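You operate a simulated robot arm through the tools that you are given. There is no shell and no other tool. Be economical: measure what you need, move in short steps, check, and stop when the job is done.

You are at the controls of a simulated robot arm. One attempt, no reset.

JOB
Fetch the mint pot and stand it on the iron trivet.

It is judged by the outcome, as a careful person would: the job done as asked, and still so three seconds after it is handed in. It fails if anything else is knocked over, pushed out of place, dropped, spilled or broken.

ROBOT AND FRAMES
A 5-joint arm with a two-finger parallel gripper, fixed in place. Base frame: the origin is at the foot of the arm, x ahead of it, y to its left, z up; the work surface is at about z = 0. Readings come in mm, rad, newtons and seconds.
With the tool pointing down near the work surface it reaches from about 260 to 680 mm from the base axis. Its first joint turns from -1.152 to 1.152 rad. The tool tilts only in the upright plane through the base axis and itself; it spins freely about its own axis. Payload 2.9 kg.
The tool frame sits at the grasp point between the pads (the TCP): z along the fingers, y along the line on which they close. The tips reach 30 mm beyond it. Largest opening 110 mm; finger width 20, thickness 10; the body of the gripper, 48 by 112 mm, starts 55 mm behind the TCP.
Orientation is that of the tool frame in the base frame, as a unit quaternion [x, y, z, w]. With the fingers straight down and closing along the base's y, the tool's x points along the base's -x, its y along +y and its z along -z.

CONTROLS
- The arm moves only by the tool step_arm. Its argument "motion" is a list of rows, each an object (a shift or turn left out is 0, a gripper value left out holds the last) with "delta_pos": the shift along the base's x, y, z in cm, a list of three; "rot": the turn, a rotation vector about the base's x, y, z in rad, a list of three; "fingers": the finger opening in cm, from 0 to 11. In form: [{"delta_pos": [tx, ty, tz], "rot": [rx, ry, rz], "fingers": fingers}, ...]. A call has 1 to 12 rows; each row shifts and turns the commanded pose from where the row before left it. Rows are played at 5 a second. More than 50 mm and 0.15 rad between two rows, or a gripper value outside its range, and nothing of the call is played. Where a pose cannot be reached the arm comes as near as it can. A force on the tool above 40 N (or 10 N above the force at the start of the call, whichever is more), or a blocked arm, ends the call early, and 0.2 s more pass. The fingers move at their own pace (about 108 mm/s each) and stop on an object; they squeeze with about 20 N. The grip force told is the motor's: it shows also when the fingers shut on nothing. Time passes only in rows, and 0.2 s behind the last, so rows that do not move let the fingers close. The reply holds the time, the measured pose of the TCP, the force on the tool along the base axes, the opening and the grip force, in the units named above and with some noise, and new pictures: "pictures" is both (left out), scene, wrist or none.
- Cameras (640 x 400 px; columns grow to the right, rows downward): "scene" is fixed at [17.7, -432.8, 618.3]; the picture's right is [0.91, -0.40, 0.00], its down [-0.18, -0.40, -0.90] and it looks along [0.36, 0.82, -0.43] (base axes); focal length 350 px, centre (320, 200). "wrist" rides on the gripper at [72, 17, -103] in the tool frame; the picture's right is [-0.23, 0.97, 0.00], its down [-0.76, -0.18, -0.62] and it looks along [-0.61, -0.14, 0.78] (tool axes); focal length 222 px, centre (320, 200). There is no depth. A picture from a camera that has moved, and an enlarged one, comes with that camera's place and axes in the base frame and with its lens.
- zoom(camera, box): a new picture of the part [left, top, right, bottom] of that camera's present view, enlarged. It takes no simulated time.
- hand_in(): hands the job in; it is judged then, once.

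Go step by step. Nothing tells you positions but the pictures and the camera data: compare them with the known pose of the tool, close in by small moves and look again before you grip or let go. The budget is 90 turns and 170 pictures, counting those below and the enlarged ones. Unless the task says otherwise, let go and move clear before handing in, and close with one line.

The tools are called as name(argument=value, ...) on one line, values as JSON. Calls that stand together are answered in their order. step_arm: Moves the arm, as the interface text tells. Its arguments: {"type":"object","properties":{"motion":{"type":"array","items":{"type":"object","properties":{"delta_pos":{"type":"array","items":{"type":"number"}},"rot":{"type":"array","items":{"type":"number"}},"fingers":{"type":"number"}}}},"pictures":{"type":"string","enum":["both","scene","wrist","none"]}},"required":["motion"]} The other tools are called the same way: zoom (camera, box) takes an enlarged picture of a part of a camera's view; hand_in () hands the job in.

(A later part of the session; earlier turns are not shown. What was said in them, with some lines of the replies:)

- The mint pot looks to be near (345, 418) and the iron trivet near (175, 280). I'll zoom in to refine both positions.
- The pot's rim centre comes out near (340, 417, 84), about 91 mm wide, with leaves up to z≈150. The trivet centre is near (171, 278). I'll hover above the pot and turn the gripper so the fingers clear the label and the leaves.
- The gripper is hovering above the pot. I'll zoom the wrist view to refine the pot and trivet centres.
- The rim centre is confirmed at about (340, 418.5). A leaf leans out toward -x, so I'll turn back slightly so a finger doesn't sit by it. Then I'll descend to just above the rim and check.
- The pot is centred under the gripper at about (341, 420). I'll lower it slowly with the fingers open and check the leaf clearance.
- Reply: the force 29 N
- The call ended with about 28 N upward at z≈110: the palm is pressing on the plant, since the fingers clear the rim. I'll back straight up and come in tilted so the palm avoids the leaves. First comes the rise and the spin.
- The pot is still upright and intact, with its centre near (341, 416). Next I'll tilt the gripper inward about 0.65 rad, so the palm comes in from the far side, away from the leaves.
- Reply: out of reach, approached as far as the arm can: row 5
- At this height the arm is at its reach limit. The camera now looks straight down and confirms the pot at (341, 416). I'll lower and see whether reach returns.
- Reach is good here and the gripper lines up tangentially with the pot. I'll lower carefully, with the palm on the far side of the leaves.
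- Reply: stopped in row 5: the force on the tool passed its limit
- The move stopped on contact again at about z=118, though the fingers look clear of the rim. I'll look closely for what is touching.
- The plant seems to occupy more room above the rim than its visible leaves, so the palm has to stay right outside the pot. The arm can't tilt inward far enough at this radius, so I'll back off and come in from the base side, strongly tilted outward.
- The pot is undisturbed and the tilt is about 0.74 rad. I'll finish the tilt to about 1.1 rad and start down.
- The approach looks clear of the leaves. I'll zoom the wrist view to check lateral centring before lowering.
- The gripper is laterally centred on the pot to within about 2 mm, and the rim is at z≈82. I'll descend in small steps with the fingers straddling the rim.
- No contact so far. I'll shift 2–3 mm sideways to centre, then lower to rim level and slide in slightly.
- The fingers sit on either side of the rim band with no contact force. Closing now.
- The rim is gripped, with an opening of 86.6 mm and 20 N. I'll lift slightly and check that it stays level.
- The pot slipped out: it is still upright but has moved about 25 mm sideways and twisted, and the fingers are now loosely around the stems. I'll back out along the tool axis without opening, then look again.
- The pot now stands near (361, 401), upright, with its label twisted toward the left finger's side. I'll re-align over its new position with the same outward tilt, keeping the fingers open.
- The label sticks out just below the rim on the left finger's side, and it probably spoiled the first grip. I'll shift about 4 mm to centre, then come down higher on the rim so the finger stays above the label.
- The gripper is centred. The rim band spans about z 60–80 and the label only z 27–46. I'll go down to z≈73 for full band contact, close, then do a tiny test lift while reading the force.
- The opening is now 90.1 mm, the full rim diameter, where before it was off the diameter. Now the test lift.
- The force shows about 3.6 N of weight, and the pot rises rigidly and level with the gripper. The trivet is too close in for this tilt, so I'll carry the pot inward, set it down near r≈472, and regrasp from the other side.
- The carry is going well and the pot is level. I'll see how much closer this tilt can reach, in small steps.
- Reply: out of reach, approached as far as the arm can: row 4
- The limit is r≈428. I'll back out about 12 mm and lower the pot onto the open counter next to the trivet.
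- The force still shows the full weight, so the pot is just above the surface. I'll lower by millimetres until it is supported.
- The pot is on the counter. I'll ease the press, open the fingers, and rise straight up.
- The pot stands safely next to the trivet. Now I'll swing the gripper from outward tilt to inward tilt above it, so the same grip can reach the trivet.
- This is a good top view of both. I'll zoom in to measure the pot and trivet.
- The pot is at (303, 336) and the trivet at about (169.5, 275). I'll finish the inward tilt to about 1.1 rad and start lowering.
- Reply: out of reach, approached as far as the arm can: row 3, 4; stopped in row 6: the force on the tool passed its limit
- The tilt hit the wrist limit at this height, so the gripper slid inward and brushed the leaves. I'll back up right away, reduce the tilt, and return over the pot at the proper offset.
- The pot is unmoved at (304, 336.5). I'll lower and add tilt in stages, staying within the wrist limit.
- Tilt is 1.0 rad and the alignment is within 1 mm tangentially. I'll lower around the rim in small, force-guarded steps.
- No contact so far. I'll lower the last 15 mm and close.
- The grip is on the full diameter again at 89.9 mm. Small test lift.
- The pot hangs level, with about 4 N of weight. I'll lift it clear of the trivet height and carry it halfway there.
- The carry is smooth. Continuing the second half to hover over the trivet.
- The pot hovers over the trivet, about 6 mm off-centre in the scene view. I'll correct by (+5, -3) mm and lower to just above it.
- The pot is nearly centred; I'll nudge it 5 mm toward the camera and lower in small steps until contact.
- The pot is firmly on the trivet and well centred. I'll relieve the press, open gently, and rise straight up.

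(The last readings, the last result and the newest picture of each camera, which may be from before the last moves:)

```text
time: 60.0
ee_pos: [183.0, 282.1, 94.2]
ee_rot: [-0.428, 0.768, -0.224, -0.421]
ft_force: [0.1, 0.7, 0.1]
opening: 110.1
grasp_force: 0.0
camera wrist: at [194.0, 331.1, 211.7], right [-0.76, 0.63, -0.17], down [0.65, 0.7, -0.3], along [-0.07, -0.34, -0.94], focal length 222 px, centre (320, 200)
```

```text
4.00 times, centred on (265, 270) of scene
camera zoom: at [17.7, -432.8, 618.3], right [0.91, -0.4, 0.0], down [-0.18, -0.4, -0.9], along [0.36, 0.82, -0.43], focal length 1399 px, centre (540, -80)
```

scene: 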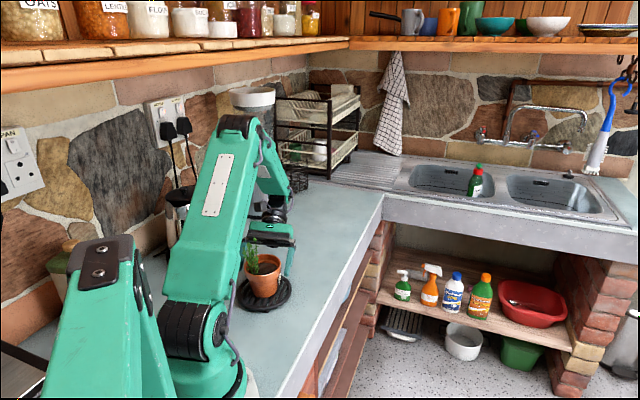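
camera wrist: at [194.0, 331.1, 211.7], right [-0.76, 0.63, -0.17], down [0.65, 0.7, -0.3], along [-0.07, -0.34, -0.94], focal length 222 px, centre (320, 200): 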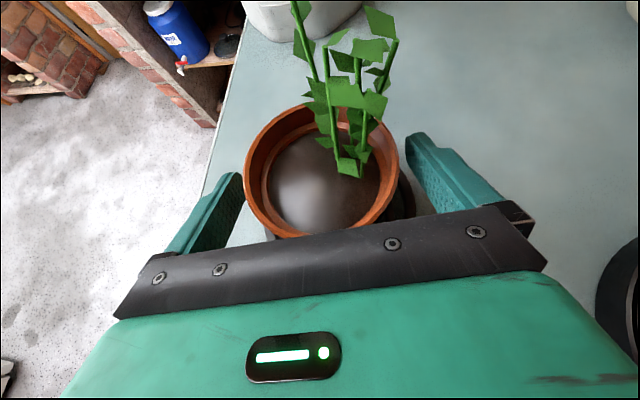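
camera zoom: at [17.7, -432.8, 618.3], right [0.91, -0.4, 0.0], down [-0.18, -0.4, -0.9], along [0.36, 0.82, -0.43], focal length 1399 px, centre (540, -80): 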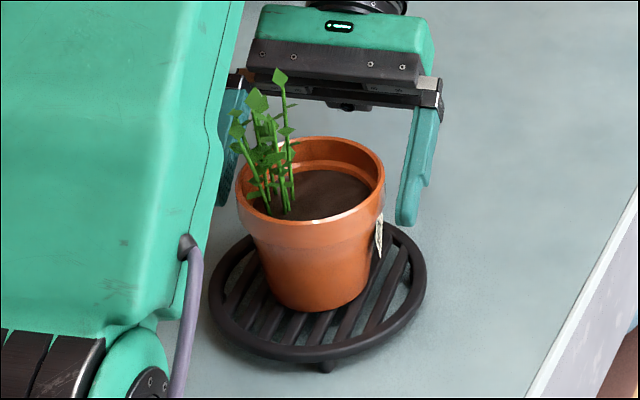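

The pot stands on its own on the trivet. I'll retreat outward and up along the tool axis.

step_arm(motion=[{"delta_pos": [0.43, 0.71, 0.53]}, {"delta_pos": [0.87, 1.43, 1.1]}, {"delta_pos": [0.87, 1.43, 1.1]}, {"delta_pos": [0.87, 1.43, 1.5]}, {"delta_pos": [0.87, 1.43, 2]}, {"delta_pos": [0.4, 0.7, 2]}, {}, {}])

zoom(camera="scene", box=[225, 200, 325, 320])

```text
time: 61.8
ee_pos: [226.5, 353.2, 177.4]
ee_rot: [-0.43, 0.767, -0.226, -0.42]
ft_force: [0.9, 0.4, 0.9]
opening: 110.1
grasp_force: 0.0
camera wrist: at [235.8, 402.3, 294.4], right [-0.76, 0.62, -0.18], down [0.64, 0.7, -0.3], along [-0.06, -0.34, -0.94], focal length 222 px, centre (320, 200)
```

scene: 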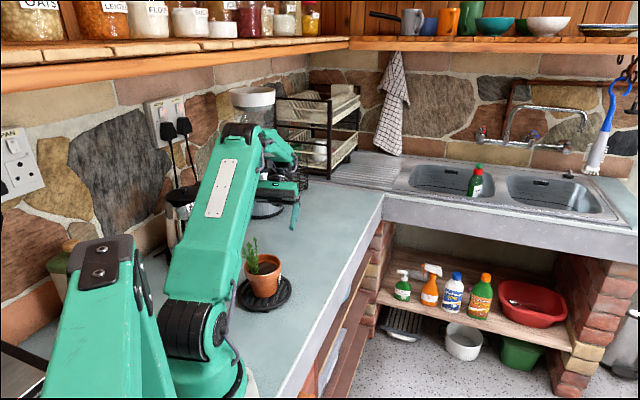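
wrist: 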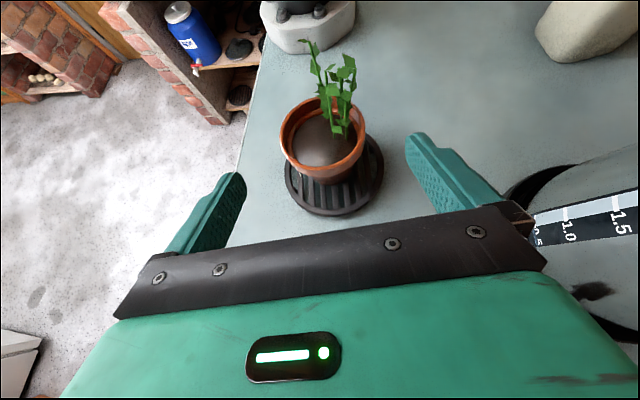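

```text
3.33 times, centred on (275, 260) of scene
camera zoom: at [17.7, -432.8, 618.3], right [0.91, -0.4, 0.0], down [-0.18, -0.4, -0.9], along [0.36, 0.82, -0.43], focal length 1166 px, centre (470, 0)
```

zoom: 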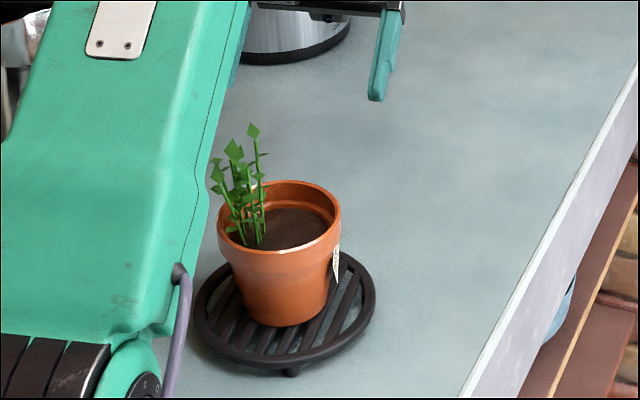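

The mint pot stands upright and centred on the trivet, the gripper is clear, and nothing else has moved.

hand_in()

```text
The job is handed in.
```

The mint pot is standing upright on the iron trivet, close to centre. The gripper is open and clear, and nothing else was moved. On the way, the gripper bumped the leaves a few times and the pot slipped from the first grip. It stayed upright and shows no visible damage.
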